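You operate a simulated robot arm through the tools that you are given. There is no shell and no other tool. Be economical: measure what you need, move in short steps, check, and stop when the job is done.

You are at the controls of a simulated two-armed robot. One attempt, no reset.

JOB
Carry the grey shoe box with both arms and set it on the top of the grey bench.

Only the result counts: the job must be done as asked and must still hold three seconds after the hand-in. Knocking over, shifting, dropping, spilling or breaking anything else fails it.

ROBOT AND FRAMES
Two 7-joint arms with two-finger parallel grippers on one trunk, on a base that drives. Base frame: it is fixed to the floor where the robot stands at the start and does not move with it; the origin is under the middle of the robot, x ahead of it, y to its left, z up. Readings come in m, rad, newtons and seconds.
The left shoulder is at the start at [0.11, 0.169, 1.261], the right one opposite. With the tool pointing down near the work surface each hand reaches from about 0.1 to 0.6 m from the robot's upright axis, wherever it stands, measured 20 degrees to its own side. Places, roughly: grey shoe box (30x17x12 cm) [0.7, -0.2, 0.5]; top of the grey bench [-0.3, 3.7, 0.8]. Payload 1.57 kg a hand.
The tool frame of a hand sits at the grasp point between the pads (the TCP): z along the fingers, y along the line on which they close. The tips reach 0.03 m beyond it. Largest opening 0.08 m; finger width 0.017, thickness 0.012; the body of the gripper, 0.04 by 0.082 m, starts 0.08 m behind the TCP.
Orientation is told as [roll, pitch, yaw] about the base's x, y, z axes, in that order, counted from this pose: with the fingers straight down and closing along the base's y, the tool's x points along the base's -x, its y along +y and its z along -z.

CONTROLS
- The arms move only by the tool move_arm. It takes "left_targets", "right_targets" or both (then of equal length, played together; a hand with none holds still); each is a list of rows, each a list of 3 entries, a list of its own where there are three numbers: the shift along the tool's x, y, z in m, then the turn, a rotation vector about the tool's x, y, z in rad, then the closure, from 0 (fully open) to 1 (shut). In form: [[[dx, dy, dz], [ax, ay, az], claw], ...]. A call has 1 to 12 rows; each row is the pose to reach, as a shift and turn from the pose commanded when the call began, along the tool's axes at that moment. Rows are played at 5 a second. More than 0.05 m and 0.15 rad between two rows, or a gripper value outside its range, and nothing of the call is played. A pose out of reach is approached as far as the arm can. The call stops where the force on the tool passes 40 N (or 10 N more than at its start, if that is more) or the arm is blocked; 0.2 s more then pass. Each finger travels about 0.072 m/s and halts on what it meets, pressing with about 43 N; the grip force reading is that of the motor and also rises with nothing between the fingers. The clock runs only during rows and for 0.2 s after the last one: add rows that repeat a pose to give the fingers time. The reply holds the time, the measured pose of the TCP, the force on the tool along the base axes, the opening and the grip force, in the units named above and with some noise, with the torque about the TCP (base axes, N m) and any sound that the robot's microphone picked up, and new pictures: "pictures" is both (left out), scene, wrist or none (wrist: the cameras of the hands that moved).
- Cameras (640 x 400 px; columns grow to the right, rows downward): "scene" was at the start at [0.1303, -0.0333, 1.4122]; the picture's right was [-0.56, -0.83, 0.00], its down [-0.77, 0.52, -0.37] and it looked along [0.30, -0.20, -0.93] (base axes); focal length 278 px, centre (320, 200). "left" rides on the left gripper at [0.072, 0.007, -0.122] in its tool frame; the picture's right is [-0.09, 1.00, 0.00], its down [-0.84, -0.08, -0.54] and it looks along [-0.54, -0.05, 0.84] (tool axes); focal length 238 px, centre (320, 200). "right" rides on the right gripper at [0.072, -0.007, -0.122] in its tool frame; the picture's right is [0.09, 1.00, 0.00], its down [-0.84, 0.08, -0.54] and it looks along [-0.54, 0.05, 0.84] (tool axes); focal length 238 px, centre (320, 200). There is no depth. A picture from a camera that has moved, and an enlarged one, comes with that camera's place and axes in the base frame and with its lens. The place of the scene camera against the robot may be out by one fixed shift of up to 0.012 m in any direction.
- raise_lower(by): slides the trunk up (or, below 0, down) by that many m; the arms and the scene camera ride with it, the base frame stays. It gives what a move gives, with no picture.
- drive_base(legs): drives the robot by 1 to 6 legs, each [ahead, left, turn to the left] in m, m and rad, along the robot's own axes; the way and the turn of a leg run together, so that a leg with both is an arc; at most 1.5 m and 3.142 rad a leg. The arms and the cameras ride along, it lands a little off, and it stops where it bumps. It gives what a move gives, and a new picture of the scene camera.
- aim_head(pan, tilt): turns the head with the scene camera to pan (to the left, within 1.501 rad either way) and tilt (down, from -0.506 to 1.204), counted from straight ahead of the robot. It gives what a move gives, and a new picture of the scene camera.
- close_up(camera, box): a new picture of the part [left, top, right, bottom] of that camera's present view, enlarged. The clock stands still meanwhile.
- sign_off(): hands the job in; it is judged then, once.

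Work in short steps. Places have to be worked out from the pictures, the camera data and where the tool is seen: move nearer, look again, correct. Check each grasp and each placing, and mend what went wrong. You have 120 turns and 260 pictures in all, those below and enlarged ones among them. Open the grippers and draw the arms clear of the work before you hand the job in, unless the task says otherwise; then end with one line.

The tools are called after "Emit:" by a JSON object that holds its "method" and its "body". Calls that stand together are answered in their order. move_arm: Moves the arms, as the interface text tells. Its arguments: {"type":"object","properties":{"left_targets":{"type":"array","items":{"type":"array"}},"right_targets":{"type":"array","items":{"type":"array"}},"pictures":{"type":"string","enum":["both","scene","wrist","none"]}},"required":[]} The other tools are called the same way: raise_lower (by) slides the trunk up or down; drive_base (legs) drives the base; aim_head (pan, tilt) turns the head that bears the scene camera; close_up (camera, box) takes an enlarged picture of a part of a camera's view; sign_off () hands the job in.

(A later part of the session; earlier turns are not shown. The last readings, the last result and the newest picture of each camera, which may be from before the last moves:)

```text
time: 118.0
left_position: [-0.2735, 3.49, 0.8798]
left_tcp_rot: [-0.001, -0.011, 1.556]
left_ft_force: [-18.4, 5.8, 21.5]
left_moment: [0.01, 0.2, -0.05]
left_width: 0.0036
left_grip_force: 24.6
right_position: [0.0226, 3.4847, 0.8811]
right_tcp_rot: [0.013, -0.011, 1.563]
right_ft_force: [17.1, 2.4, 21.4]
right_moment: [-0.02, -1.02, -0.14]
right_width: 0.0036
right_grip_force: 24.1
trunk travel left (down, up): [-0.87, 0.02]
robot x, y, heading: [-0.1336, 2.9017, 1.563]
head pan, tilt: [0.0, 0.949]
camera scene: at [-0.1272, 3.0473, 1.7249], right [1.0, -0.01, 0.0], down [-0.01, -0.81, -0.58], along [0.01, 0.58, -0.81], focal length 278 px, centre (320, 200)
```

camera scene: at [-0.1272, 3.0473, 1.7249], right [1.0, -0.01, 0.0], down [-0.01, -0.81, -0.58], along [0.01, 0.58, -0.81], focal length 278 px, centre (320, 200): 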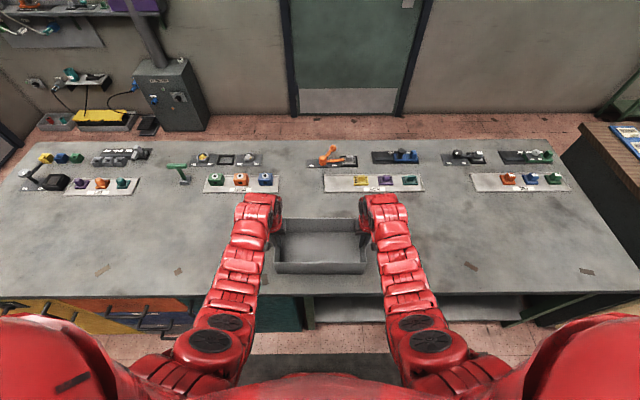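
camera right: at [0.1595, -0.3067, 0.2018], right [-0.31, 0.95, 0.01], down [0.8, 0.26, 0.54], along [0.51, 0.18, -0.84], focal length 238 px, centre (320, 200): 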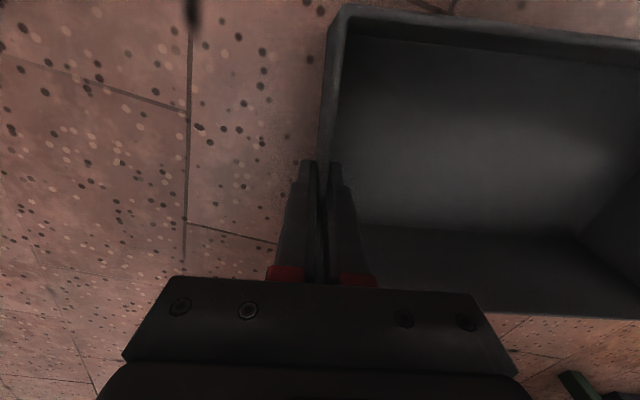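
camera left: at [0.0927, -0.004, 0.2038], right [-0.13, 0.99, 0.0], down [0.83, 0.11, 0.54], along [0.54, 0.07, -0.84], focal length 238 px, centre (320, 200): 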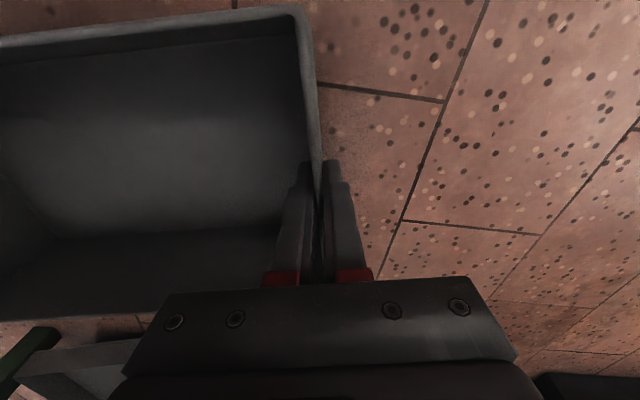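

Contact: 21 N upward on each hand, so the box stands on the bench. I relax 1.5 mm, open the grippers and lift the hands away.

Emit:
{"method": "move_arm", "body": {"left_targets": [[[0, 0, -0.0015], [0, 0, 0], 1], [[0, 0, -0.0015], [0, 0, 0], 0.7], [[0, 0, -0.0015], [0, 0, 0], 0.4], [[0, 0, -0.0015], [0, 0, 0], 0.4], [[0, 0, -0.03], [0, 0, 0], 0.4], [[0, 0, -0.07], [0, 0, 0], 0.4], [[0, 0, -0.11], [0, 0, 0], 0.4], [[0, 0, -0.14], [0, 0, 0], 0.4]], "right_targets": [[[0, 0, -0.0015], [0, 0, 0], 1], [[0, 0, -0.0015], [0, 0, 0], 0.7], [[0, 0, -0.0015], [0, 0, 0], 0.4], [[0, 0, -0.0015], [0, 0, 0], 0.4], [[0, 0, -0.03], [0, 0, 0], 0.4], [[0, 0, -0.07], [0, 0, 0], 0.4], [[0, 0, -0.11], [0, 0, 0], 0.4], [[0, 0, -0.14], [0, 0, 0], 0.4]], "pictures": "both"}}

```text
time: 119.8
left_position: [-0.2728, 3.489, 1.0172]
left_tcp_rot: [-0.002, 0.001, 1.559]
left_ft_force: [0.3, -0.9, 0.1]
left_moment: [-0.01, 0.0, 0.01]
left_width: 0.0483
left_grip_force: 0.1
right_position: [0.0231, 3.4842, 1.0181]
right_tcp_rot: [0.012, 0.0, 1.563]
right_ft_force: [-0.6, -0.5, -0.2]
right_moment: [0.02, -0.02, 0.03]
right_width: 0.0479
right_grip_force: 0.1
trunk travel left (down, up): [-0.87, 0.02]
robot x, y, heading: [-0.1251, 2.9021, 1.561]
head pan, tilt: [0.0, 0.949]
camera scene: at [-0.1267, 3.0507, 1.7237], right [1.0, -0.01, 0.0], down [-0.01, -0.81, -0.58], along [0.01, 0.58, -0.81], focal length 278 px, centre (320, 200)
camera right: at [0.0294, 3.4115, 1.1379], right [-1.0, -0.09, 0.01], down [-0.06, 0.84, 0.54], along [-0.06, 0.54, -0.84], focal length 238 px, centre (320, 200)
camera left: at [-0.2802, 3.4168, 1.1402], right [-0.99, 0.1, 0.0], down [0.09, 0.84, 0.54], along [0.06, 0.54, -0.84], focal length 238 px, centre (320, 200)
```

scene: 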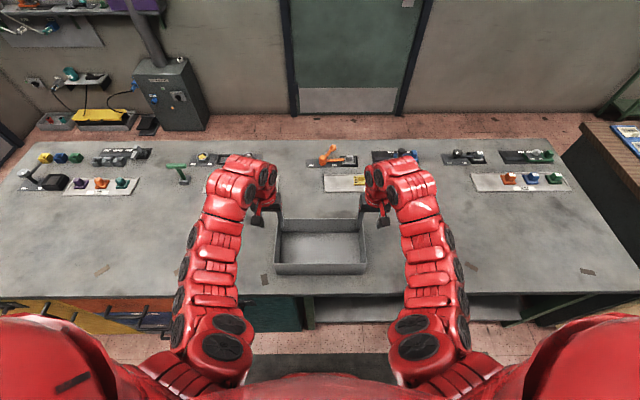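
right: 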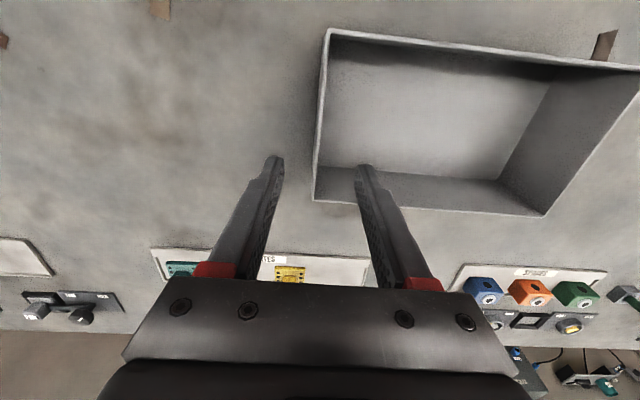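
left: 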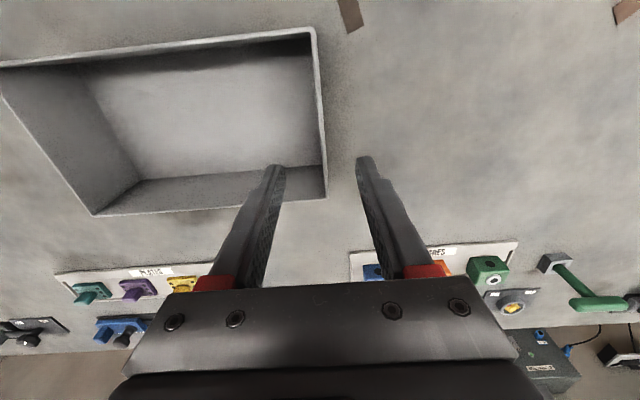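

The box stands on the bench. Its lid still lies upside down on the floor by the shelf, so I go back for it along the same way.

Emit:
{"method": "drive_base", "body": {"legs": [[-1.4, 0, 0], [-1.4, 0, 0], [-0.42, 0, 0], [0, 0.45, 0], [0, 0, -1.57]]}}

Emit:
{"method": "aim_head", "body": {"pan": -0.1, "tilt": 0.7}}

```text
time: 141.6
left_position: [-0.0163, -0.1583, 1.0165]
left_tcp_rot: [-0.002, -0.002, -0.001]
left_ft_force: [1.2, 0.2, 0.0]
left_moment: [0.0, 0.02, -0.01]
left_width: 0.048
left_grip_force: 0.1
right_position: [-0.0193, -0.4515, 1.0162]
right_tcp_rot: [0.014, 0.001, 0.005]
right_ft_force: [0.0, 0.2, -0.6]
right_moment: [-0.03, 0.01, 0.01]
right_width: 0.0479
right_grip_force: 0.0
trunk travel left (down, up): [-0.87, 0.02]
robot x, y, heading: [-0.6041, -0.3059, 0.004]
head pan, tilt: [0.0, 0.949]
camera scene: at [-0.448, -0.3068, 1.7236], right [0.0, -1.0, 0.0], down [-0.81, 0.0, -0.58], along [0.58, 0.0, -0.81], focal length 278 px, centre (320, 200)
```

scene: 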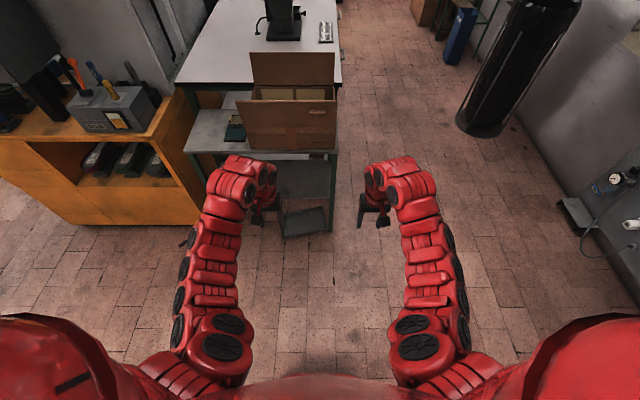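

```text
time: 142.3
left_position: [-0.0166, -0.157, 1.0173]
left_tcp_rot: [-0.002, -0.001, -0.002]
left_ft_force: [-0.4, 0.1, 0.4]
left_moment: [0.01, -0.01, 0.01]
left_width: 0.0481
left_grip_force: 0.1
right_position: [-0.0184, -0.4531, 1.0165]
right_tcp_rot: [0.015, 0.0, 0.006]
right_ft_force: [0.2, 0.0, -0.6]
right_moment: [-0.01, 0.01, -0.03]
right_width: 0.048
right_grip_force: 0.1
trunk travel left (down, up): [-0.87, 0.02]
robot x, y, heading: [-0.6008, -0.3063, 0.002]
head pan, tilt: [-0.099, 0.7]
camera scene: at [-0.4362, -0.3154, 1.7433], right [-0.1, -1.0, 0.0], down [-0.64, 0.06, -0.76], along [0.76, -0.07, -0.64], focal length 278 px, centre (320, 200)
```

scene: 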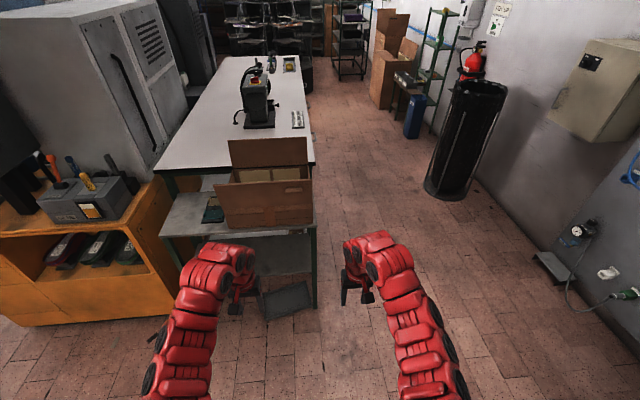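

I lower the trunk to working height and look at the lid closely.

Emit:
{"method": "raise_lower", "body": {"by": -0.4}}

Emit:
{"method": "raise_lower", "body": {"by": -0.24}}

Emit:
{"method": "aim_head", "body": {"pan": 0.1, "tilt": 0.75}}

Emit:
{"method": "close_up", "body": {"camera": "scene", "box": [230, 90, 430, 215]}}

```text
time: 146.2
left_position: [-0.016, -0.1581, 0.6163]
left_tcp_rot: [-0.003, -0.001, -0.002]
left_ft_force: [0.9, -0.6, 0.0]
left_moment: [0.0, 0.01, -0.03]
left_width: 0.0481
left_grip_force: 0.0
right_position: [-0.0181, -0.4523, 0.6167]
right_tcp_rot: [0.014, 0.001, 0.004]
right_ft_force: [-0.1, 0.7, 0.0]
right_moment: [-0.02, -0.01, 0.01]
right_width: 0.0481
right_grip_force: 0.1
trunk travel left (down, up): [-0.47, 0.42]
robot x, y, heading: [-0.6064, -0.3061, 0.001]
head pan, tilt: [-0.099, 0.7]
```

```text
time: 148.7
left_position: [-0.0167, -0.158, 0.3769]
left_tcp_rot: [-0.002, -0.002, -0.002]
left_ft_force: [0.2, 0.0, 0.3]
left_moment: [-0.03, 0.03, 0.01]
left_width: 0.0482
left_grip_force: 0.1
right_position: [-0.0189, -0.4521, 0.376]
right_tcp_rot: [0.014, -0.001, 0.004]
right_ft_force: [0.2, -0.4, -1.0]
right_moment: [0.01, 0.0, 0.02]
right_width: 0.0481
right_grip_force: 0.1
trunk travel left (down, up): [-0.23, 0.66]
robot x, y, heading: [-0.6015, -0.306, 0.008]
head pan, tilt: [-0.099, 0.7]
```

```text
time: 149.4
left_position: [-0.017, -0.1565, 0.3775]
left_tcp_rot: [-0.002, -0.001, -0.002]
left_ft_force: [0.0, -0.4, 0.6]
left_moment: [0.04, -0.02, 0.05]
left_width: 0.048
left_grip_force: 0.1
right_position: [-0.0192, -0.4527, 0.3771]
right_tcp_rot: [0.013, 0.0, 0.005]
right_ft_force: [-0.2, 0.5, -1.0]
right_moment: [-0.01, -0.01, -0.02]
right_width: 0.0481
right_grip_force: 0.1
trunk travel left (down, up): [-0.23, 0.66]
robot x, y, heading: [-0.6048, -0.3055, 0.003]
head pan, tilt: [0.099, 0.75]
camera scene: at [-0.4383, -0.2987, 1.0991], right [0.1, -0.99, 0.0], down [-0.68, -0.07, -0.73], along [0.73, 0.07, -0.68], focal length 278 px, centre (320, 200)
```

scene: 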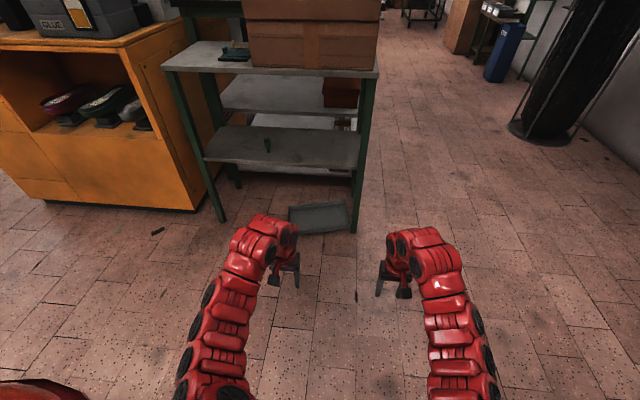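

```text
3.20 times, centred on (330, 152) of scene
camera zoom: at [-0.4383, -0.2987, 1.0991], right [0.1, -0.99, 0.0], down [-0.68, -0.07, -0.73], along [0.73, 0.07, -0.68], focal length 889 px, centre (288, 352)
```

zoom: 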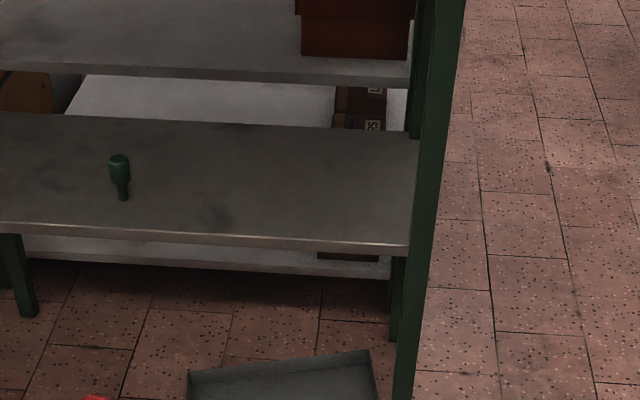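

Emit:
{"method": "close_up", "body": {"camera": "scene", "box": [266, 185, 378, 255]}}

```text
5.71 times, centred on (322, 220) of scene
camera zoom: at [-0.4383, -0.2987, 1.0991], right [0.1, -0.99, 0.0], down [-0.68, -0.07, -0.73], along [0.73, 0.07, -0.68], focal length 1588 px, centre (309, 86)
```

zoom: 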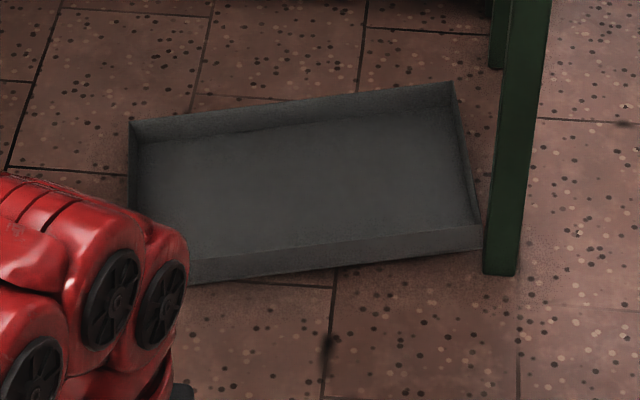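

The lid lies at about (0.57,-0.19), mostly under the shelf, its left end wall running from (0.435,-0.06) to (0.625,-0.03). I'll grip that wall near its front corner with the left hand tilted forward and pull the lid out; first I set the hands and then drive.

Emit:
{"method": "move_arm", "body": {"left_targets": [[[0, 0, 0.03], [0, -0.1, 0], 0.2], [[0, 0, 0.06], [0, -0.2, 0], 0.2], [[0, 0, 0.09], [0, -0.3, 0], 0.2], [[0, 0, 0.12], [0, -0.4, 0], 0.2], [[0, 0, 0.15], [0, -0.5, 0], 0.2], [[0, 0, 0.18], [0, -0.6, 0], 0.2]], "right_targets": [[[0.03, 0, 0], [0, 0, 0], 0.2], [[0.06, 0, 0], [0, 0, 0], 0.2], [[0.09, 0, 0], [0, 0, 0], 0.2], [[0.12, 0, 0], [0, 0, 0], 0.2], [[0.15, 0, 0], [0, 0, 0], 0.2], [[0.18, 0, 0], [0, 0, 0], 0.2]], "pictures": "none"}}

Emit:
{"method": "drive_base", "body": {"legs": [[0, 0.11, 0], [0.36, 0, 0]]}}

Emit:
{"method": "close_up", "body": {"camera": "left", "box": [0, 0, 640, 400]}}

```text
time: 150.8
left_position: [-0.0169, -0.1578, 0.1962]
left_tcp_rot: [-0.002, -0.603, -0.002]
left_ft_force: [-0.1, 0.2, -0.9]
left_moment: [0.01, 0.0, -0.02]
left_width: 0.064
left_grip_force: 0.0
right_position: [-0.1992, -0.4525, 0.3754]
right_tcp_rot: [0.014, -0.002, 0.006]
right_ft_force: [0.1, -0.2, 0.4]
right_moment: [-0.02, 0.02, -0.01]
right_width: 0.0638
right_grip_force: 0.2
trunk travel left (down, up): [-0.23, 0.66]
robot x, y, heading: [-0.6075, -0.3046, 0.006]
head pan, tilt: [0.099, 0.75]
```

```text
time: 153.9
left_position: [0.3372, -0.0477, 0.1967]
left_tcp_rot: [-0.003, -0.601, 0.0]
left_ft_force: [0.3, 0.0, -0.4]
left_moment: [-0.01, 0.03, 0.01]
left_width: 0.0639
left_grip_force: 0.0
right_position: [0.1559, -0.3424, 0.3751]
right_tcp_rot: [0.014, 0.0, 0.005]
right_ft_force: [-0.6, 0.1, 0.6]
right_moment: [0.03, 0.0, 0.0]
right_width: 0.0637
right_grip_force: 0.0
trunk travel left (down, up): [-0.23, 0.66]
robot x, y, heading: [-0.2485, -0.191, 0.005]
head pan, tilt: [0.099, 0.75]
camera scene: at [-0.0831, -0.1878, 1.0991], right [0.1, -0.99, 0.0], down [-0.68, -0.07, -0.73], along [0.73, 0.08, -0.68], focal length 278 px, centre (320, 200)
```

scene: 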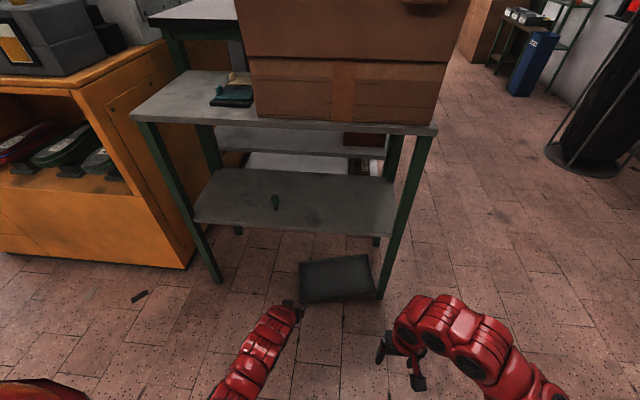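

```text
1.00 times, centred on (320, 200) of left (not enlarged: the box is as wide or as high as the picture)
camera zoom: at [0.2104, -0.0403, 0.2571], right [0.08, 1.0, 0.05], down [0.38, -0.08, 0.92], along [0.92, -0.05, -0.39], focal length 238 px, centre (320, 200)
```

zoom: 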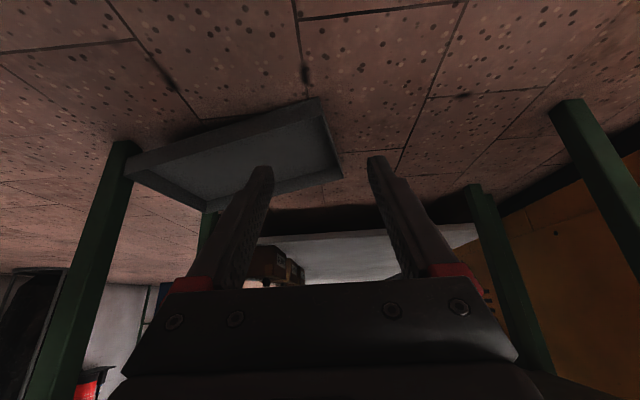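

Emit:
{"method": "close_up", "body": {"camera": "left", "box": [240, 70, 400, 170]}}

Emit:
{"method": "close_up", "body": {"camera": "scene", "box": [266, 235, 394, 315]}}

```text
4.00 times, centred on (320, 120) of left
camera zoom: at [0.2104, -0.0403, 0.2571], right [0.08, 1.0, 0.05], down [0.38, -0.08, 0.92], along [0.92, -0.05, -0.39], focal length 953 px, centre (320, 520)
```

zoom: 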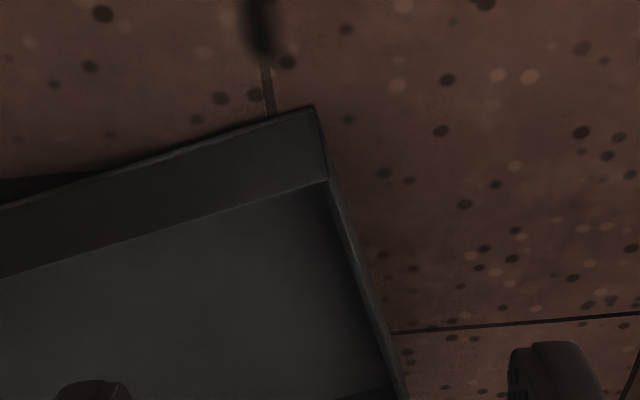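

```text
5.00 times, centred on (330, 275) of scene
camera zoom: at [-0.0831, -0.1878, 1.0991], right [0.1, -0.99, 0.0], down [-0.68, -0.07, -0.73], along [0.73, 0.08, -0.68], focal length 1389 px, centre (270, -175)
```

zoom: 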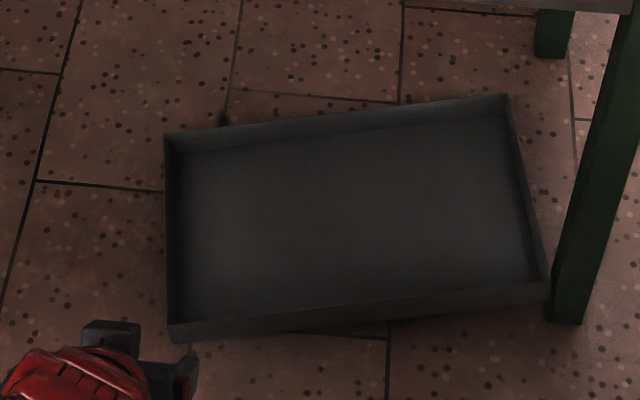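

The lid's near-left corner is at (0.452,-0.045), left wall yaw ≈0.17, rim z≈0.038. I lower the trunk 0.12 m and drive 0.15 m closer to have reach.

Emit:
{"method": "raise_lower", "body": {"by": -0.1}}

Emit:
{"method": "drive_base", "body": {"legs": [[0.13, 0, 0]]}}

```text
time: 155.2
left_position: [0.3375, -0.0472, 0.098]
left_tcp_rot: [-0.003, -0.601, 0.001]
left_ft_force: [0.4, 0.8, 0.4]
left_moment: [0.03, 0.0, 0.02]
left_width: 0.064
left_grip_force: 0.1
right_position: [0.1569, -0.3411, 0.2759]
right_tcp_rot: [0.015, 0.0, 0.006]
right_ft_force: [0.1, -0.2, 0.0]
right_moment: [0.0, -0.02, 0.0]
right_width: 0.0639
right_grip_force: 0.1
trunk travel left (down, up): [-0.13, 0.76]
robot x, y, heading: [-0.2467, -0.1913, 0.007]
head pan, tilt: [0.099, 0.75]
```

```text
time: 156.5
left_position: [0.4679, -0.0456, 0.0968]
left_tcp_rot: [-0.001, -0.602, 0.003]
left_ft_force: [1.3, 0.2, 0.3]
left_moment: [0.02, 0.0, -0.03]
left_width: 0.0644
left_grip_force: 0.1
right_position: [0.2869, -0.3426, 0.2748]
right_tcp_rot: [0.013, 0.001, 0.009]
right_ft_force: [-1.1, -0.5, 0.7]
right_moment: [0.02, -0.01, 0.03]
right_width: 0.0641
right_grip_force: 0.1
trunk travel left (down, up): [-0.13, 0.76]
robot x, y, heading: [-0.1201, -0.1922, 0.008]
head pan, tilt: [0.099, 0.75]
camera scene: at [0.0462, -0.1873, 0.9991], right [0.1, -0.99, 0.0], down [-0.68, -0.07, -0.73], along [0.73, 0.08, -0.68], focal length 278 px, centre (320, 200)
```

scene: 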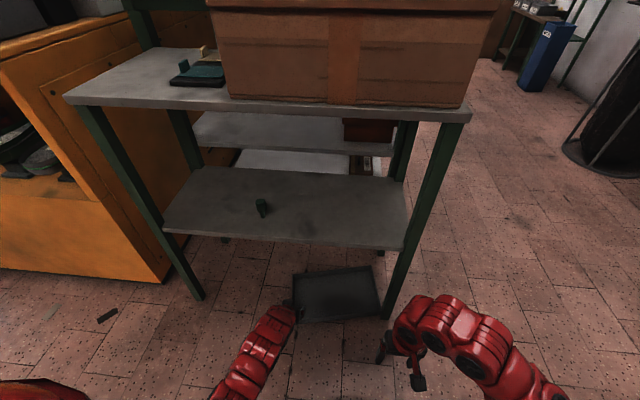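

I yaw the left hand to the wall and descend half-way, then check with the wrist camera.

Emit:
{"method": "move_arm", "body": {"left_targets": [[[0.003, 0.004, 0.01], [-0.048, 0, -0.07], 0], [[0.006, 0.006, 0.02], [-0.096, 0, -0.14], 0], [[0.006, 0.006, 0.028], [-0.096, 0, -0.14], 0]], "pictures": "wrist"}}

```text
time: 157.3
left_position: [0.479, -0.0404, 0.0706]
left_tcp_rot: [-0.002, -0.6, 0.17]
left_ft_force: [0.6, -0.3, 0.2]
left_moment: [0.01, 0.0, 0.03]
left_width: 0.08
left_grip_force: 0.0
right_position: [0.2861, -0.3423, 0.2746]
right_tcp_rot: [0.015, 0.0, 0.007]
right_ft_force: [0.1, 1.1, -0.4]
right_moment: [-0.02, 0.03, -0.01]
right_width: 0.064
right_grip_force: 0.0
trunk travel left (down, up): [-0.13, 0.76]
robot x, y, heading: [-0.1203, -0.1983, 0.002]
head pan, tilt: [0.099, 0.75]
camera left: at [0.352, -0.0557, 0.1306], right [-0.09, 0.99, 0.05], down [0.39, -0.01, 0.92], along [0.92, 0.11, -0.39], focal length 238 px, centre (320, 200)
```

left: 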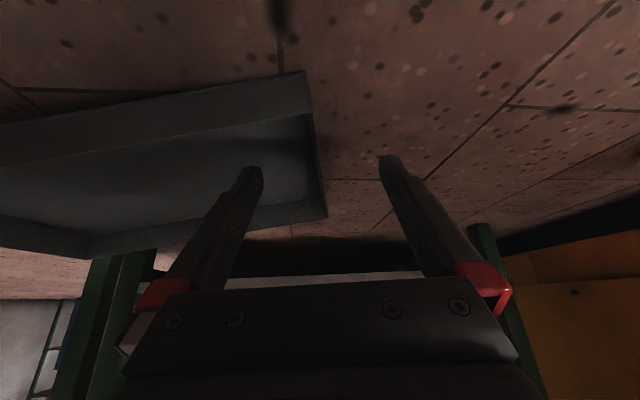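

The wall is centred between the fingers. I advance along the fingers 0.034 m and close.

Emit:
{"method": "move_arm", "body": {"left_targets": [[[0, 0, 0.012], [0, 0, 0], 0], [[0, 0, 0.024], [0, 0, 0], 0], [[0, 0, 0.034], [0, 0, 0], 0], [[0, 0, 0.034], [0, 0, 0], 0.5], [[0, 0, 0.034], [0, 0, 0], 1], [[0, 0, 0.034], [0, 0, 0], 1], [[0, 0, 0.034], [0, 0, 0], 1], [[0, 0, 0.034], [0, 0, 0], 1]], "pictures": "wrist"}}

```text
time: 159.1
left_position: [0.4975, -0.0379, 0.0427]
left_tcp_rot: [-0.001, -0.602, 0.172]
left_ft_force: [1.2, 0.0, 2.5]
left_moment: [-0.56, -0.16, 0.15]
left_width: 0.0048
left_grip_force: 24.9
right_position: [0.2858, -0.3409, 0.2758]
right_tcp_rot: [0.014, -0.001, 0.007]
right_ft_force: [0.5, -0.4, 0.1]
right_moment: [0.0, 0.01, 0.0]
right_width: 0.0641
right_grip_force: 0.0
trunk travel left (down, up): [-0.13, 0.76]
robot x, y, heading: [-0.1201, -0.1921, 0.001]
head pan, tilt: [0.099, 0.75]
camera left: at [0.3706, -0.0525, 0.1028], right [-0.09, 0.99, 0.05], down [0.39, -0.01, 0.92], along [0.92, 0.11, -0.39], focal length 238 px, centre (320, 200)
```

left: 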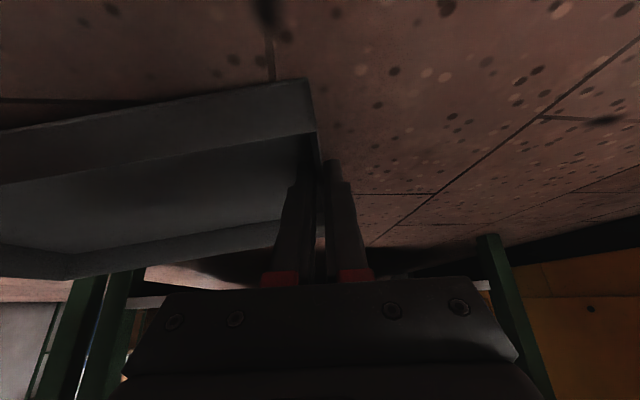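

The lid wall is pinched. I first shift it left 4 cm (away from the leg) and up slightly, then back out.

Emit:
{"method": "move_arm", "body": {"left_targets": [[[-0.005, 0.01, -0.007], [0, 0, 0], 1], [[-0.01, 0.025, -0.014], [0, 0, 0], 1], [[-0.012, 0.04, -0.018], [0, 0, 0], 1]], "pictures": "none"}}

Emit:
{"method": "drive_base", "body": {"legs": [[-0.45, 0, 0]]}}

```text
time: 159.9
left_position: [0.4903, 0.0036, 0.0632]
left_tcp_rot: [-0.001, -0.599, 0.172]
left_ft_force: [0.0, 1.5, 1.1]
left_moment: [-0.19, -0.05, 0.01]
left_width: 0.0031
left_grip_force: 24.0
right_position: [0.2849, -0.3421, 0.2749]
right_tcp_rot: [0.013, 0.0, 0.005]
right_ft_force: [-0.7, -0.1, 0.0]
right_moment: [0.0, 0.03, 0.02]
right_width: 0.0639
right_grip_force: 0.0
trunk travel left (down, up): [-0.13, 0.76]
robot x, y, heading: [-0.1226, -0.1951, 0.005]
head pan, tilt: [0.099, 0.75]
```

```text
time: 162.6
left_position: [0.046, 0.0017, 0.0629]
left_tcp_rot: [-0.001, -0.6, 0.173]
left_ft_force: [-0.3, 0.7, 0.8]
left_moment: [-0.17, -0.05, 0.0]
left_width: 0.0032
left_grip_force: 23.7
right_position: [-0.157, -0.3433, 0.2749]
right_tcp_rot: [0.014, -0.001, 0.009]
right_ft_force: [-0.8, -0.2, -1.0]
right_moment: [0.02, -0.01, 0.01]
right_width: 0.0641
right_grip_force: 0.0
trunk travel left (down, up): [-0.13, 0.76]
robot x, y, heading: [-0.5621, -0.1954, 0.006]
head pan, tilt: [0.099, 0.75]
camera scene: at [-0.3982, -0.1891, 0.9991], right [0.11, -0.99, 0.0], down [-0.68, -0.07, -0.73], along [0.73, 0.08, -0.68], focal length 278 px, centre (320, 200)
```

scene: 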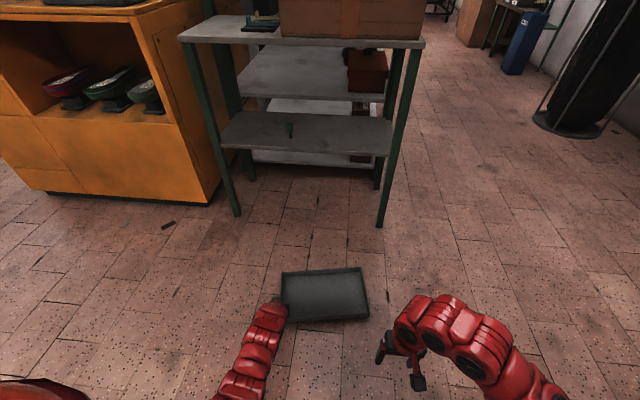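

The lid is out and held. I raise the trunk 0.4 m and pitch the left hand forward, preparing to roll the lid over.

Emit:
{"method": "raise_lower", "body": {"by": 0.4}}

Emit:
{"method": "move_arm", "body": {"left_targets": [[[0, 0, 0], [0, -0.14, 0], 1], [[0, 0, 0], [0, -0.28, 0], 1], [[0, 0, 0], [0, -0.42, 0], 1], [[0, 0, 0], [0, -0.56, 0], 1], [[0, 0, 0], [0, -0.7, 0], 1], [[0, 0, 0], [0, -0.84, 0], 1]], "pictures": "scene"}}

```text
time: 166.4
left_position: [0.0456, -0.0001, 0.4625]
left_tcp_rot: [-0.002, -0.6, 0.172]
left_ft_force: [-0.2, 0.6, -0.4]
left_moment: [0.07, 0.05, 0.01]
left_width: 0.0035
left_grip_force: 24.4
right_position: [-0.1581, -0.343, 0.6758]
right_tcp_rot: [0.013, 0.0, 0.009]
right_ft_force: [-0.1, 0.0, -0.5]
right_moment: [0.02, -0.03, 0.02]
right_width: 0.0639
right_grip_force: 0.0
trunk travel left (down, up): [-0.53, 0.36]
robot x, y, heading: [-0.563, -0.1998, 0.003]
head pan, tilt: [0.099, 0.75]
```

```text
time: 167.8
left_position: [0.0407, 0.0138, 0.4594]
left_tcp_rot: [0.037, -0.975, 0.177]
left_ft_force: [-0.4, 0.9, 0.0]
left_moment: [0.1, 0.04, -0.02]
left_width: 0.0032
left_grip_force: 24.9
left hand out of reach, approached as far as the arm can: row 3, 4, 5, 6
right_position: [-0.1573, -0.3429, 0.6757]
right_tcp_rot: [0.013, 0.0, 0.01]
right_ft_force: [-0.1, 0.8, -0.1]
right_moment: [0.01, -0.02, 0.01]
right_width: 0.0637
right_grip_force: 0.1
trunk travel left (down, up): [-0.53, 0.36]
robot x, y, heading: [-0.56, -0.1975, 0.006]
head pan, tilt: [0.099, 0.75]
camera scene: at [-0.398, -0.1891, 1.3991], right [0.11, -0.99, 0.0], down [-0.68, -0.07, -0.73], along [0.73, 0.08, -0.68], focal length 278 px, centre (320, 200)
```

scene: 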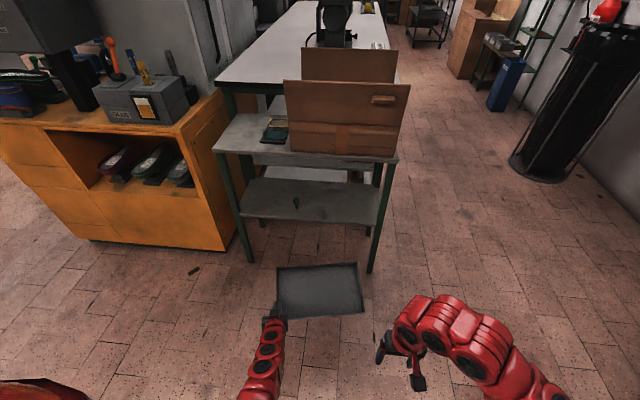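

The hand is too low for a full pitch; I raise it 0.25 m relative to the shoulder and a bit forward, then continue.

Emit:
{"method": "move_arm", "body": {"left_targets": [[[-0.036, 0, -0.01], [0, 0, 0], 1], [[-0.072, 0, -0.02], [0, 0, 0], 1], [[-0.108, 0, -0.03], [0, 0, 0], 1], [[-0.144, 0, -0.04], [0, 0, 0], 1], [[-0.18, 0, -0.05], [0, -0.1, 0], 1], [[-0.216, 0, -0.06], [0, -0.2, 0], 1], [[-0.25, 0, -0.07], [0, -0.3, 0], 1], [[-0.25, 0, -0.07], [0, -0.4, 0], 1]], "pictures": "scene"}}

```text
time: 169.6
left_position: [0.122, 0.0259, 0.7047]
left_tcp_rot: [0.115, -1.376, 0.098]
left_ft_force: [-0.1, 0.2, -0.8]
left_moment: [0.07, 0.08, 0.01]
left_width: 0.0032
left_grip_force: 24.2
right_position: [-0.1561, -0.3426, 0.675]
right_tcp_rot: [0.015, 0.0, 0.009]
right_ft_force: [-0.1, 0.0, 0.1]
right_moment: [0.0, 0.02, 0.0]
right_width: 0.0638
right_grip_force: 0.0
trunk travel left (down, up): [-0.53, 0.36]
robot x, y, heading: [-0.5619, -0.1964, 0.008]
head pan, tilt: [0.099, 0.75]
camera scene: at [-0.3979, -0.1892, 1.3991], right [0.11, -0.99, 0.0], down [-0.68, -0.07, -0.73], along [0.73, 0.08, -0.68], focal length 278 px, centre (320, 200)
```

scene: 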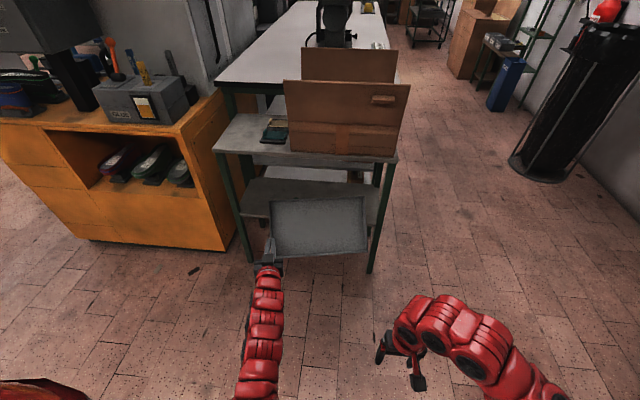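

The lid is up, its open side facing me. I roll the left hand positive (lid swinging downward) in small steps.

Emit:
{"method": "move_arm", "body": {"left_targets": [[[0, 0, 0], [0, 0, 0.14], 1], [[0, 0, 0], [0, 0, 0.28], 1], [[0, 0, 0], [0, 0, 0.42], 1], [[0, 0, 0], [0, 0, 0.56], 1], [[0, 0, 0], [0, 0, 0.7], 1], [[0, 0, 0], [0, 0, 0.84], 1], [[0, 0, 0], [0, 0, 0.98], 1], [[0, 0, 0], [0, 0, 1.12], 1], [[0, 0, 0], [0, 0, 1.26], 1], [[0, 0, 0], [0, 0, 1.4], 1], [[0, 0, 0], [0, 0, 1.54], 1], [[0, 0, 0], [0, 0, 1.68], 1]], "pictures": "scene"}}

```text
time: 172.2
left_position: [0.1231, 0.0256, 0.7062]
left_tcp_rot: [1.374, 0.13, -1.383]
left_ft_force: [0.3, 0.2, -1.8]
left_moment: [0.0, 0.0, 0.01]
left_width: 0.0033
left_grip_force: 24.4
right_position: [-0.1564, -0.3432, 0.6758]
right_tcp_rot: [0.016, 0.001, 0.009]
right_ft_force: [0.5, -0.3, -1.1]
right_moment: [0.04, 0.02, 0.02]
right_width: 0.0639
right_grip_force: 0.1
trunk travel left (down, up): [-0.53, 0.36]
robot x, y, heading: [-0.5633, -0.1942, 0.004]
head pan, tilt: [0.099, 0.75]
camera scene: at [-0.398, -0.1889, 1.3991], right [0.11, -0.99, 0.0], down [-0.68, -0.07, -0.73], along [0.73, 0.08, -0.68], focal length 278 px, centre (320, 200)
```

scene: 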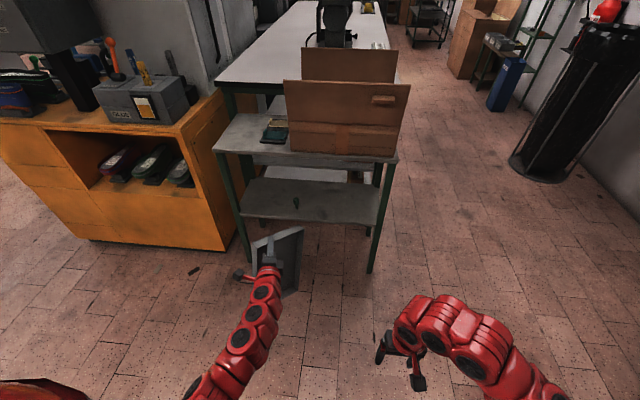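

It works without limits. I roll the remaining ~1.46 rad.

Emit:
{"method": "move_arm", "body": {"left_targets": [[[0, 0, 0], [0, 0, 0.14], 1], [[0, 0, 0], [0, 0, 0.28], 1], [[0, 0, 0], [0, 0, 0.42], 1], [[0, 0, 0], [0, 0, 0.56], 1], [[0, 0, 0], [0, 0, 0.7], 1], [[0, 0, 0], [0, 0, 0.84], 1], [[0, 0, 0], [0, 0, 0.98], 1], [[0, 0, 0], [0, 0, 1.12], 1], [[0, 0, 0], [0, 0, 1.26], 1], [[0, 0, 0], [0, 0, 1.38], 1], [[0, 0, 0], [0, 0, 1.46], 1]], "pictures": "scene"}}

```text
time: 174.6
left_position: [0.1232, 0.0254, 0.706]
left_tcp_rot: [-0.114, 1.372, -3.047]
left_ft_force: [-0.1, 0.2, -0.7]
left_moment: [-0.12, 0.0, -0.02]
left_width: 0.0034
left_grip_force: 24.3
right_position: [-0.1576, -0.343, 0.6757]
right_tcp_rot: [0.014, 0.0, 0.011]
right_ft_force: [-0.8, 0.6, -0.2]
right_moment: [0.04, -0.02, 0.03]
right_width: 0.0642
right_grip_force: 0.1
trunk travel left (down, up): [-0.53, 0.36]
robot x, y, heading: [-0.562, -0.1955, 0.004]
head pan, tilt: [0.099, 0.75]
camera scene: at [-0.398, -0.189, 1.3991], right [0.11, -0.99, 0.0], down [-0.68, -0.07, -0.73], along [0.73, 0.08, -0.68], focal length 278 px, centre (320, 200)
```

scene: 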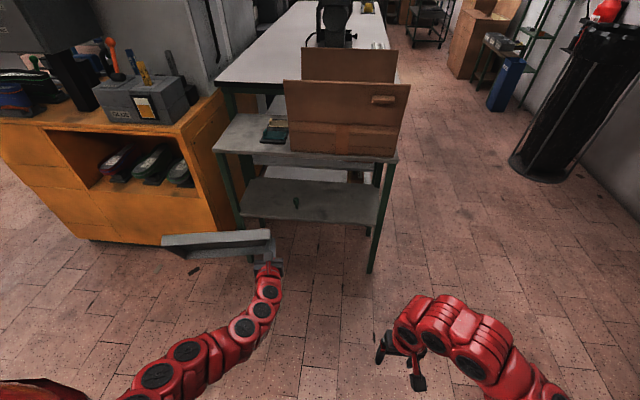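

The lid is flipped about its length. I now pitch the hand upward so the lid becomes level, knob up.

Emit:
{"method": "move_arm", "body": {"left_targets": [[[0, 0, 0], [0, 0.14, 0], 1], [[0, 0, 0], [0, 0.28, 0], 1], [[0, 0, 0], [0, 0.42, 0], 1], [[0, 0, 0], [0, 0.56, 0], 1], [[0, 0, 0], [0, 0.7, 0], 1], [[0, 0, 0], [0, 0.84, 0], 1], [[0, 0, 0], [0, 0.98, 0], 1], [[0, 0, 0], [0, 1.1, 0], 1]], "pictures": "both"}}

```text
time: 176.4
left_position: [0.0506, 0.023, 0.7771]
left_tcp_rot: [-3.114, 0.741, 0.227]
left_ft_force: [-0.2, -0.1, -0.7]
left_moment: [-0.14, 0.05, -0.01]
left_width: 0.0033
left_grip_force: 24.8
left hand out of reach, approached as far as the arm can: row 4, 5, 6, 7, 8
right_position: [-0.1574, -0.3429, 0.6756]
right_tcp_rot: [0.015, -0.004, 0.008]
right_ft_force: [0.7, 0.0, -0.6]
right_moment: [0.01, -0.01, 0.0]
right_width: 0.0642
right_grip_force: 0.0
trunk travel left (down, up): [-0.53, 0.36]
robot x, y, heading: [-0.5661, -0.1968, 0.009]
head pan, tilt: [0.099, 0.75]
camera scene: at [-0.3983, -0.1903, 1.3992], right [0.11, -0.99, 0.0], down [-0.68, -0.07, -0.73], along [0.73, 0.08, -0.68], focal length 278 px, centre (320, 200)
camera left: at [-0.0801, -0.0099, 0.7371], right [0.27, -0.96, -0.08], down [0.23, 0.15, -0.96], along [0.94, 0.24, 0.26], focal length 238 px, centre (320, 200)
```

scene: 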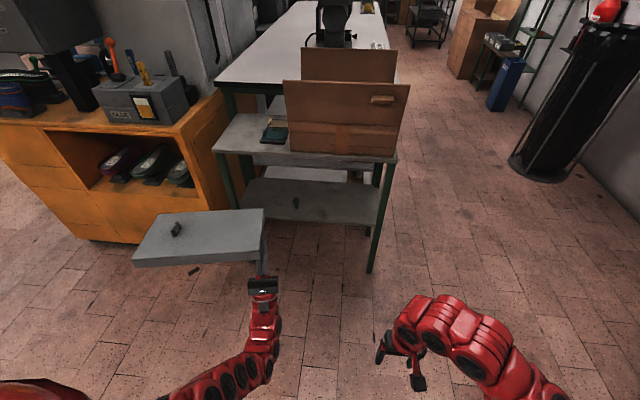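
left: 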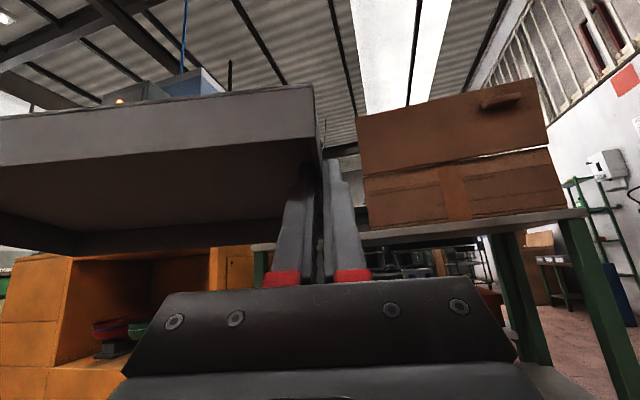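

The lid is now nearly level, knob up, held by its right end. I raise it a bit and drive to the bench, turning where the lid sweeps clear of the cart and shelf.

Emit:
{"method": "raise_lower", "body": {"by": 0.17}}

Emit:
{"method": "drive_base", "body": {"legs": [[0, -0.4, 0], [0, 0, 1.56], [0, -0.5, 0], [1.4, 0, 0], [1.4, 0, 0]]}}

```text
time: 178.3
left_position: [0.0511, 0.0252, 0.9461]
left_tcp_rot: [-3.114, 0.745, 0.226]
left_ft_force: [0.3, 0.2, 0.1]
left_moment: [-0.13, 0.02, 0.01]
left_width: 0.0032
left_grip_force: 24.5
right_position: [-0.1588, -0.3422, 0.8448]
right_tcp_rot: [0.015, 0.001, 0.007]
right_ft_force: [0.8, -0.2, 0.3]
right_moment: [0.01, 0.01, -0.01]
right_width: 0.064
right_grip_force: 0.0
trunk travel left (down, up): [-0.7, 0.19]
robot x, y, heading: [-0.5667, -0.2007, 0.007]
head pan, tilt: [0.099, 0.75]
```

```text
time: 200.3
left_position: [-0.2166, 2.7989, 0.9471]
left_tcp_rot: [-3.112, 0.744, 1.774]
left_ft_force: [-1.1, -0.2, -0.5]
left_moment: [-0.03, -0.1, -0.01]
left_width: 0.0031
left_grip_force: 24.3
right_position: [0.1464, 2.5822, 0.8464]
right_tcp_rot: [0.014, 0.0, 1.558]
right_ft_force: [-0.6, 0.0, 0.5]
right_moment: [0.01, -0.03, 0.02]
right_width: 0.0639
right_grip_force: 0.0
trunk travel left (down, up): [-0.7, 0.19]
robot x, y, heading: [-0.0096, 2.1722, 1.55]
head pan, tilt: [0.099, 0.75]
camera scene: at [-0.0114, 2.34, 1.5691], right [1.0, 0.08, 0.0], down [0.06, -0.68, -0.73], along [-0.06, 0.73, -0.68], focal length 278 px, centre (320, 200)
```

scene: 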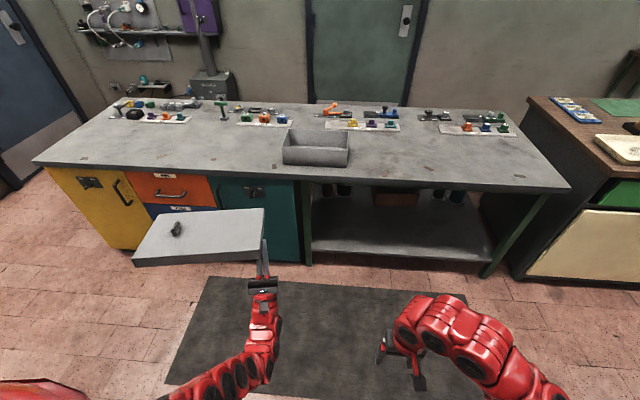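

The lid is steady. I shift 0.19 m left so it goes beside the box, and approach the bench 0.4 m.

Emit:
{"method": "drive_base", "body": {"legs": [[0, 0.2, 0], [0.4, 0, 0.02]]}}

Emit:
{"method": "aim_head", "body": {"pan": 0.3, "tilt": 0.85}}

```text
time: 203.9
left_position: [-0.4271, 3.1937, 0.9462]
left_tcp_rot: [-3.112, 0.745, 1.795]
left_ft_force: [0.4, 0.1, -0.8]
left_moment: [-0.04, -0.1, 0.0]
left_width: 0.0031
left_grip_force: 24.1
right_position: [-0.0597, 2.9838, 0.8454]
right_tcp_rot: [0.014, 0.001, 1.576]
right_ft_force: [-0.6, 0.2, -0.4]
right_moment: [-0.03, 0.02, -0.02]
right_width: 0.0638
right_grip_force: 0.1
trunk travel left (down, up): [-0.7, 0.19]
robot x, y, heading: [-0.2081, 2.5799, 1.573]
head pan, tilt: [0.099, 0.75]
camera scene: at [-0.2123, 2.7378, 1.5691], right [0.99, 0.1, 0.0], down [0.07, -0.68, -0.73], along [-0.07, 0.73, -0.68], focal length 278 px, centre (320, 200)
```

scene: 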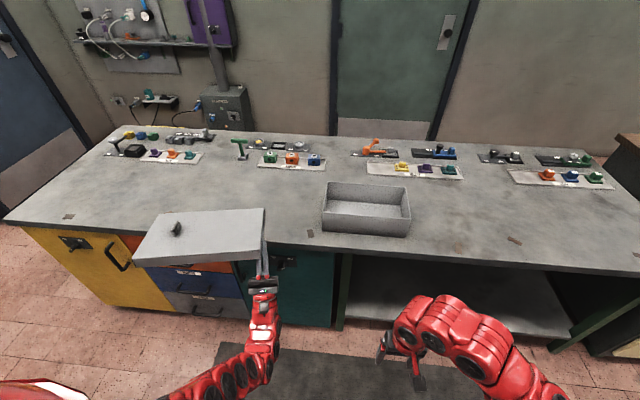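

```text
time: 204.7
left_position: [-0.4266, 3.1934, 0.9466]
left_tcp_rot: [-3.114, 0.745, 1.793]
left_ft_force: [0.0, 0.3, -0.2]
left_moment: [0.0, -0.12, 0.01]
left_width: 0.0033
left_grip_force: 23.9
right_position: [-0.0588, 2.9823, 0.845]
right_tcp_rot: [0.014, -0.001, 1.577]
right_ft_force: [-0.5, 0.0, -0.3]
right_moment: [0.04, -0.01, -0.03]
right_width: 0.0639
right_grip_force: 0.0
trunk travel left (down, up): [-0.7, 0.19]
robot x, y, heading: [-0.2044, 2.5733, 1.575]
head pan, tilt: [0.3, 0.85]
camera scene: at [-0.2271, 2.7294, 1.5611], right [0.95, 0.3, 0.0], down [0.22, -0.72, -0.66], along [-0.2, 0.63, -0.75], focal length 278 px, centre (320, 200)
```

scene: 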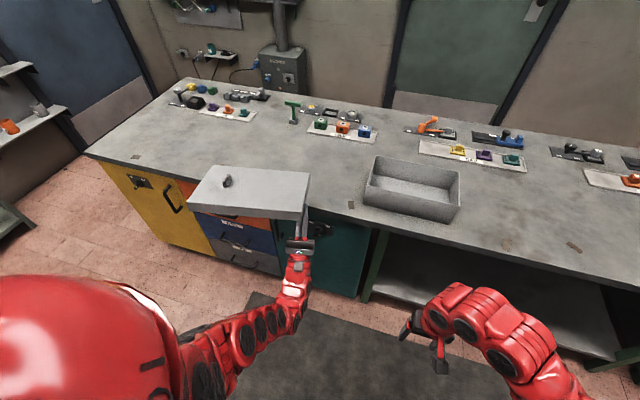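

I move 0.11 m ahead so the lid lies over the bench while the hand stays before the edge, then lower 0.12 m.

Emit:
{"method": "drive_base", "body": {"legs": [[0.11, 0, 0]]}}

Emit:
{"method": "raise_lower", "body": {"by": -0.115}}

Emit:
{"method": "close_up", "body": {"camera": "left", "box": [0, 0, 640, 400]}}

Emit:
{"method": "close_up", "body": {"camera": "scene", "box": [160, 120, 400, 270]}}

```text
time: 205.9
left_position: [-0.4277, 3.301, 0.9464]
left_tcp_rot: [-3.113, 0.744, 1.794]
left_ft_force: [0.2, -0.2, -1.6]
left_moment: [0.01, -0.15, -0.01]
left_width: 0.003
left_grip_force: 24.1
right_position: [-0.0592, 3.0923, 0.845]
right_tcp_rot: [0.015, 0.001, 1.578]
right_ft_force: [0.1, -0.6, -0.3]
right_moment: [-0.05, -0.03, -0.02]
right_width: 0.0642
right_grip_force: 0.1
trunk travel left (down, up): [-0.7, 0.19]
robot x, y, heading: [-0.2048, 2.6835, 1.576]
head pan, tilt: [0.3, 0.85]
camera scene: at [-0.2277, 2.8378, 1.5611], right [0.95, 0.3, 0.0], down [0.23, -0.72, -0.66], along [-0.2, 0.63, -0.75], focal length 278 px, centre (320, 200)
```

scene: 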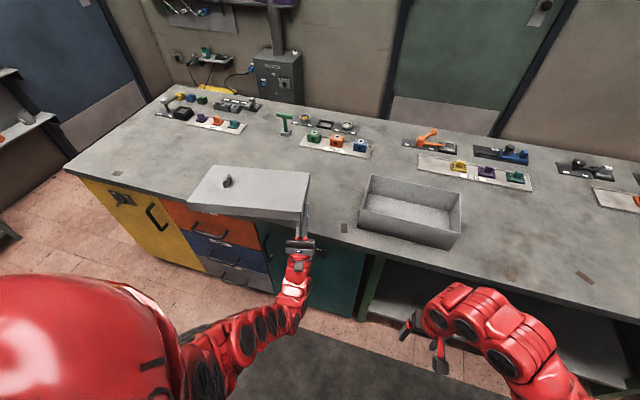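

```text
time: 207.3
left_position: [-0.4275, 3.3011, 0.8311]
left_tcp_rot: [-3.113, 0.745, 1.794]
left_ft_force: [0.2, -0.2, -0.9]
left_moment: [-0.02, -0.09, 0.01]
left_width: 0.0033
left_grip_force: 24.4
right_position: [-0.0596, 3.0905, 0.7299]
right_tcp_rot: [0.015, -0.002, 1.579]
right_ft_force: [0.3, 0.2, 0.4]
right_moment: [0.02, 0.03, 0.02]
right_width: 0.064
right_grip_force: 0.0
trunk travel left (down, up): [-0.585, 0.305]
robot x, y, heading: [-0.21, 2.6858, 1.574]
head pan, tilt: [0.3, 0.85]
```

```text
1.00 times, centred on (320, 200) of left (not enlarged: the box is as wide or as high as the picture)
camera zoom: at [-0.3935, 3.1688, 0.7917], right [0.96, 0.27, -0.08], down [-0.15, 0.22, -0.96], along [-0.24, 0.94, 0.25], focal length 238 px, centre (320, 200)
```

zoom: 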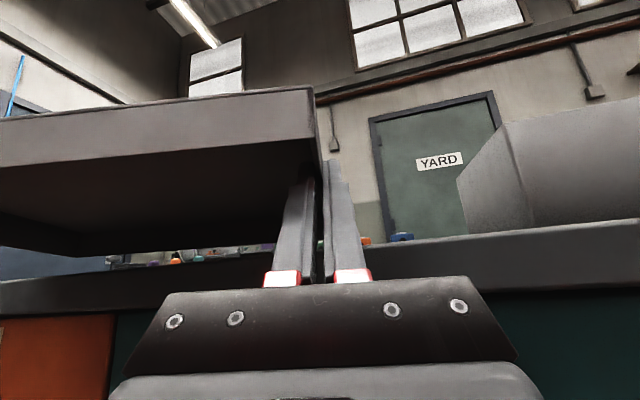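

```text
2.67 times, centred on (280, 195) of scene
camera zoom: at [-0.2277, 2.8374, 1.4462], right [0.95, 0.3, 0.0], down [0.23, -0.72, -0.66], along [-0.2, 0.63, -0.75], focal length 741 px, centre (427, 213)
```

zoom: 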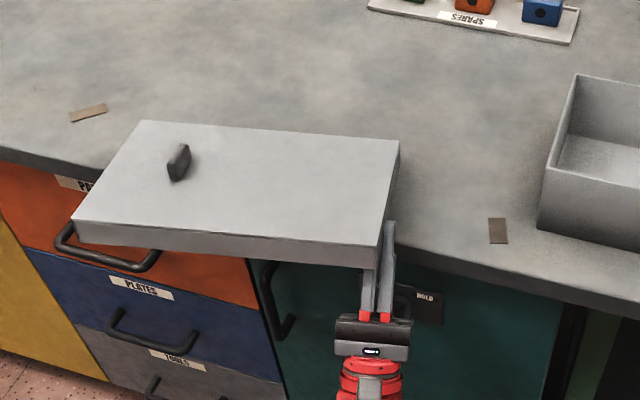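

The lid needs a little more overlap on the bench; I drive 0.025 m ahead and lower further.

Emit:
{"method": "drive_base", "body": {"legs": [[0.025, 0, 0]]}}

Emit:
{"method": "raise_lower", "body": {"by": -0.02}}

Emit:
{"method": "close_up", "body": {"camera": "left", "box": [0, 0, 640, 400]}}

```text
time: 208.1
left_position: [-0.4271, 3.3259, 0.8311]
left_tcp_rot: [-3.115, 0.745, 1.794]
left_ft_force: [-1.0, -0.5, -0.8]
left_moment: [0.0, -0.14, 0.01]
left_width: 0.0032
left_grip_force: 23.9
right_position: [-0.0597, 3.1157, 0.7297]
right_tcp_rot: [0.014, 0.0, 1.578]
right_ft_force: [-0.1, -0.1, 0.1]
right_moment: [-0.04, -0.01, 0.02]
right_width: 0.0639
right_grip_force: 0.1
trunk travel left (down, up): [-0.585, 0.305]
robot x, y, heading: [-0.2083, 2.7052, 1.576]
head pan, tilt: [0.3, 0.85]
camera scene: at [-0.2278, 2.8628, 1.446], right [0.95, 0.3, 0.0], down [0.23, -0.72, -0.66], along [-0.2, 0.63, -0.75], focal length 278 px, centre (320, 200)
```

scene: 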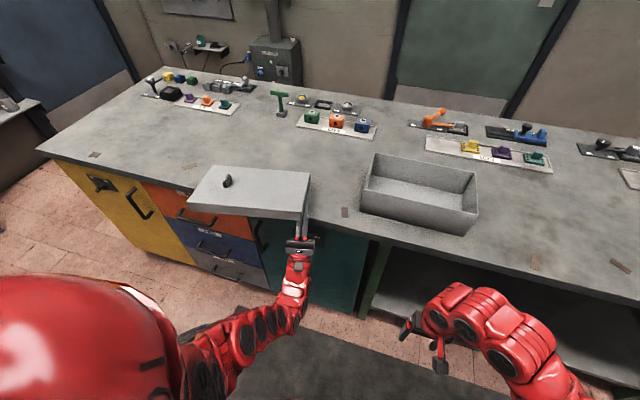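

```text
time: 208.8
left_position: [-0.4261, 3.3247, 0.8129]
left_tcp_rot: [-3.113, 0.742, 1.794]
left_ft_force: [0.8, -1.6, 3.2]
left_moment: [0.57, 0.0, -0.04]
left_width: 0.0032
left_grip_force: 24.3
right_position: [-0.0602, 3.1152, 0.7103]
right_tcp_rot: [0.013, -0.002, 1.578]
right_ft_force: [-0.1, 0.7, -0.6]
right_moment: [-0.02, 0.02, -0.03]
right_width: 0.064
right_grip_force: 0.0
trunk travel left (down, up): [-0.565, 0.325]
robot x, y, heading: [-0.2039, 2.7099, 1.576]
head pan, tilt: [0.3, 0.85]
```

```text
1.00 times, centred on (320, 200) of left (not enlarged: the box is as wide or as high as the picture)
camera zoom: at [-0.3936, 3.1926, 0.772], right [0.96, 0.27, -0.08], down [-0.15, 0.22, -0.96], along [-0.24, 0.94, 0.25], focal length 238 px, centre (320, 200)
```

zoom: 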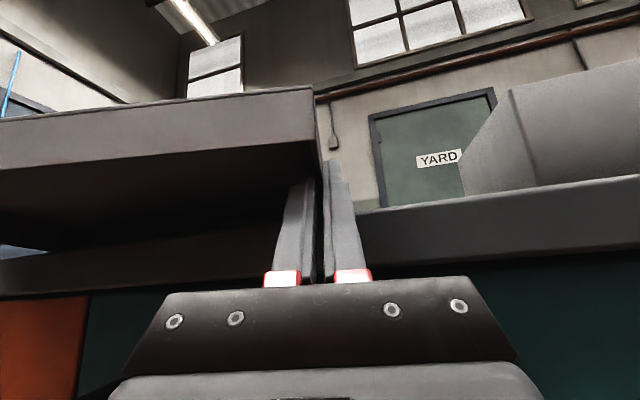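

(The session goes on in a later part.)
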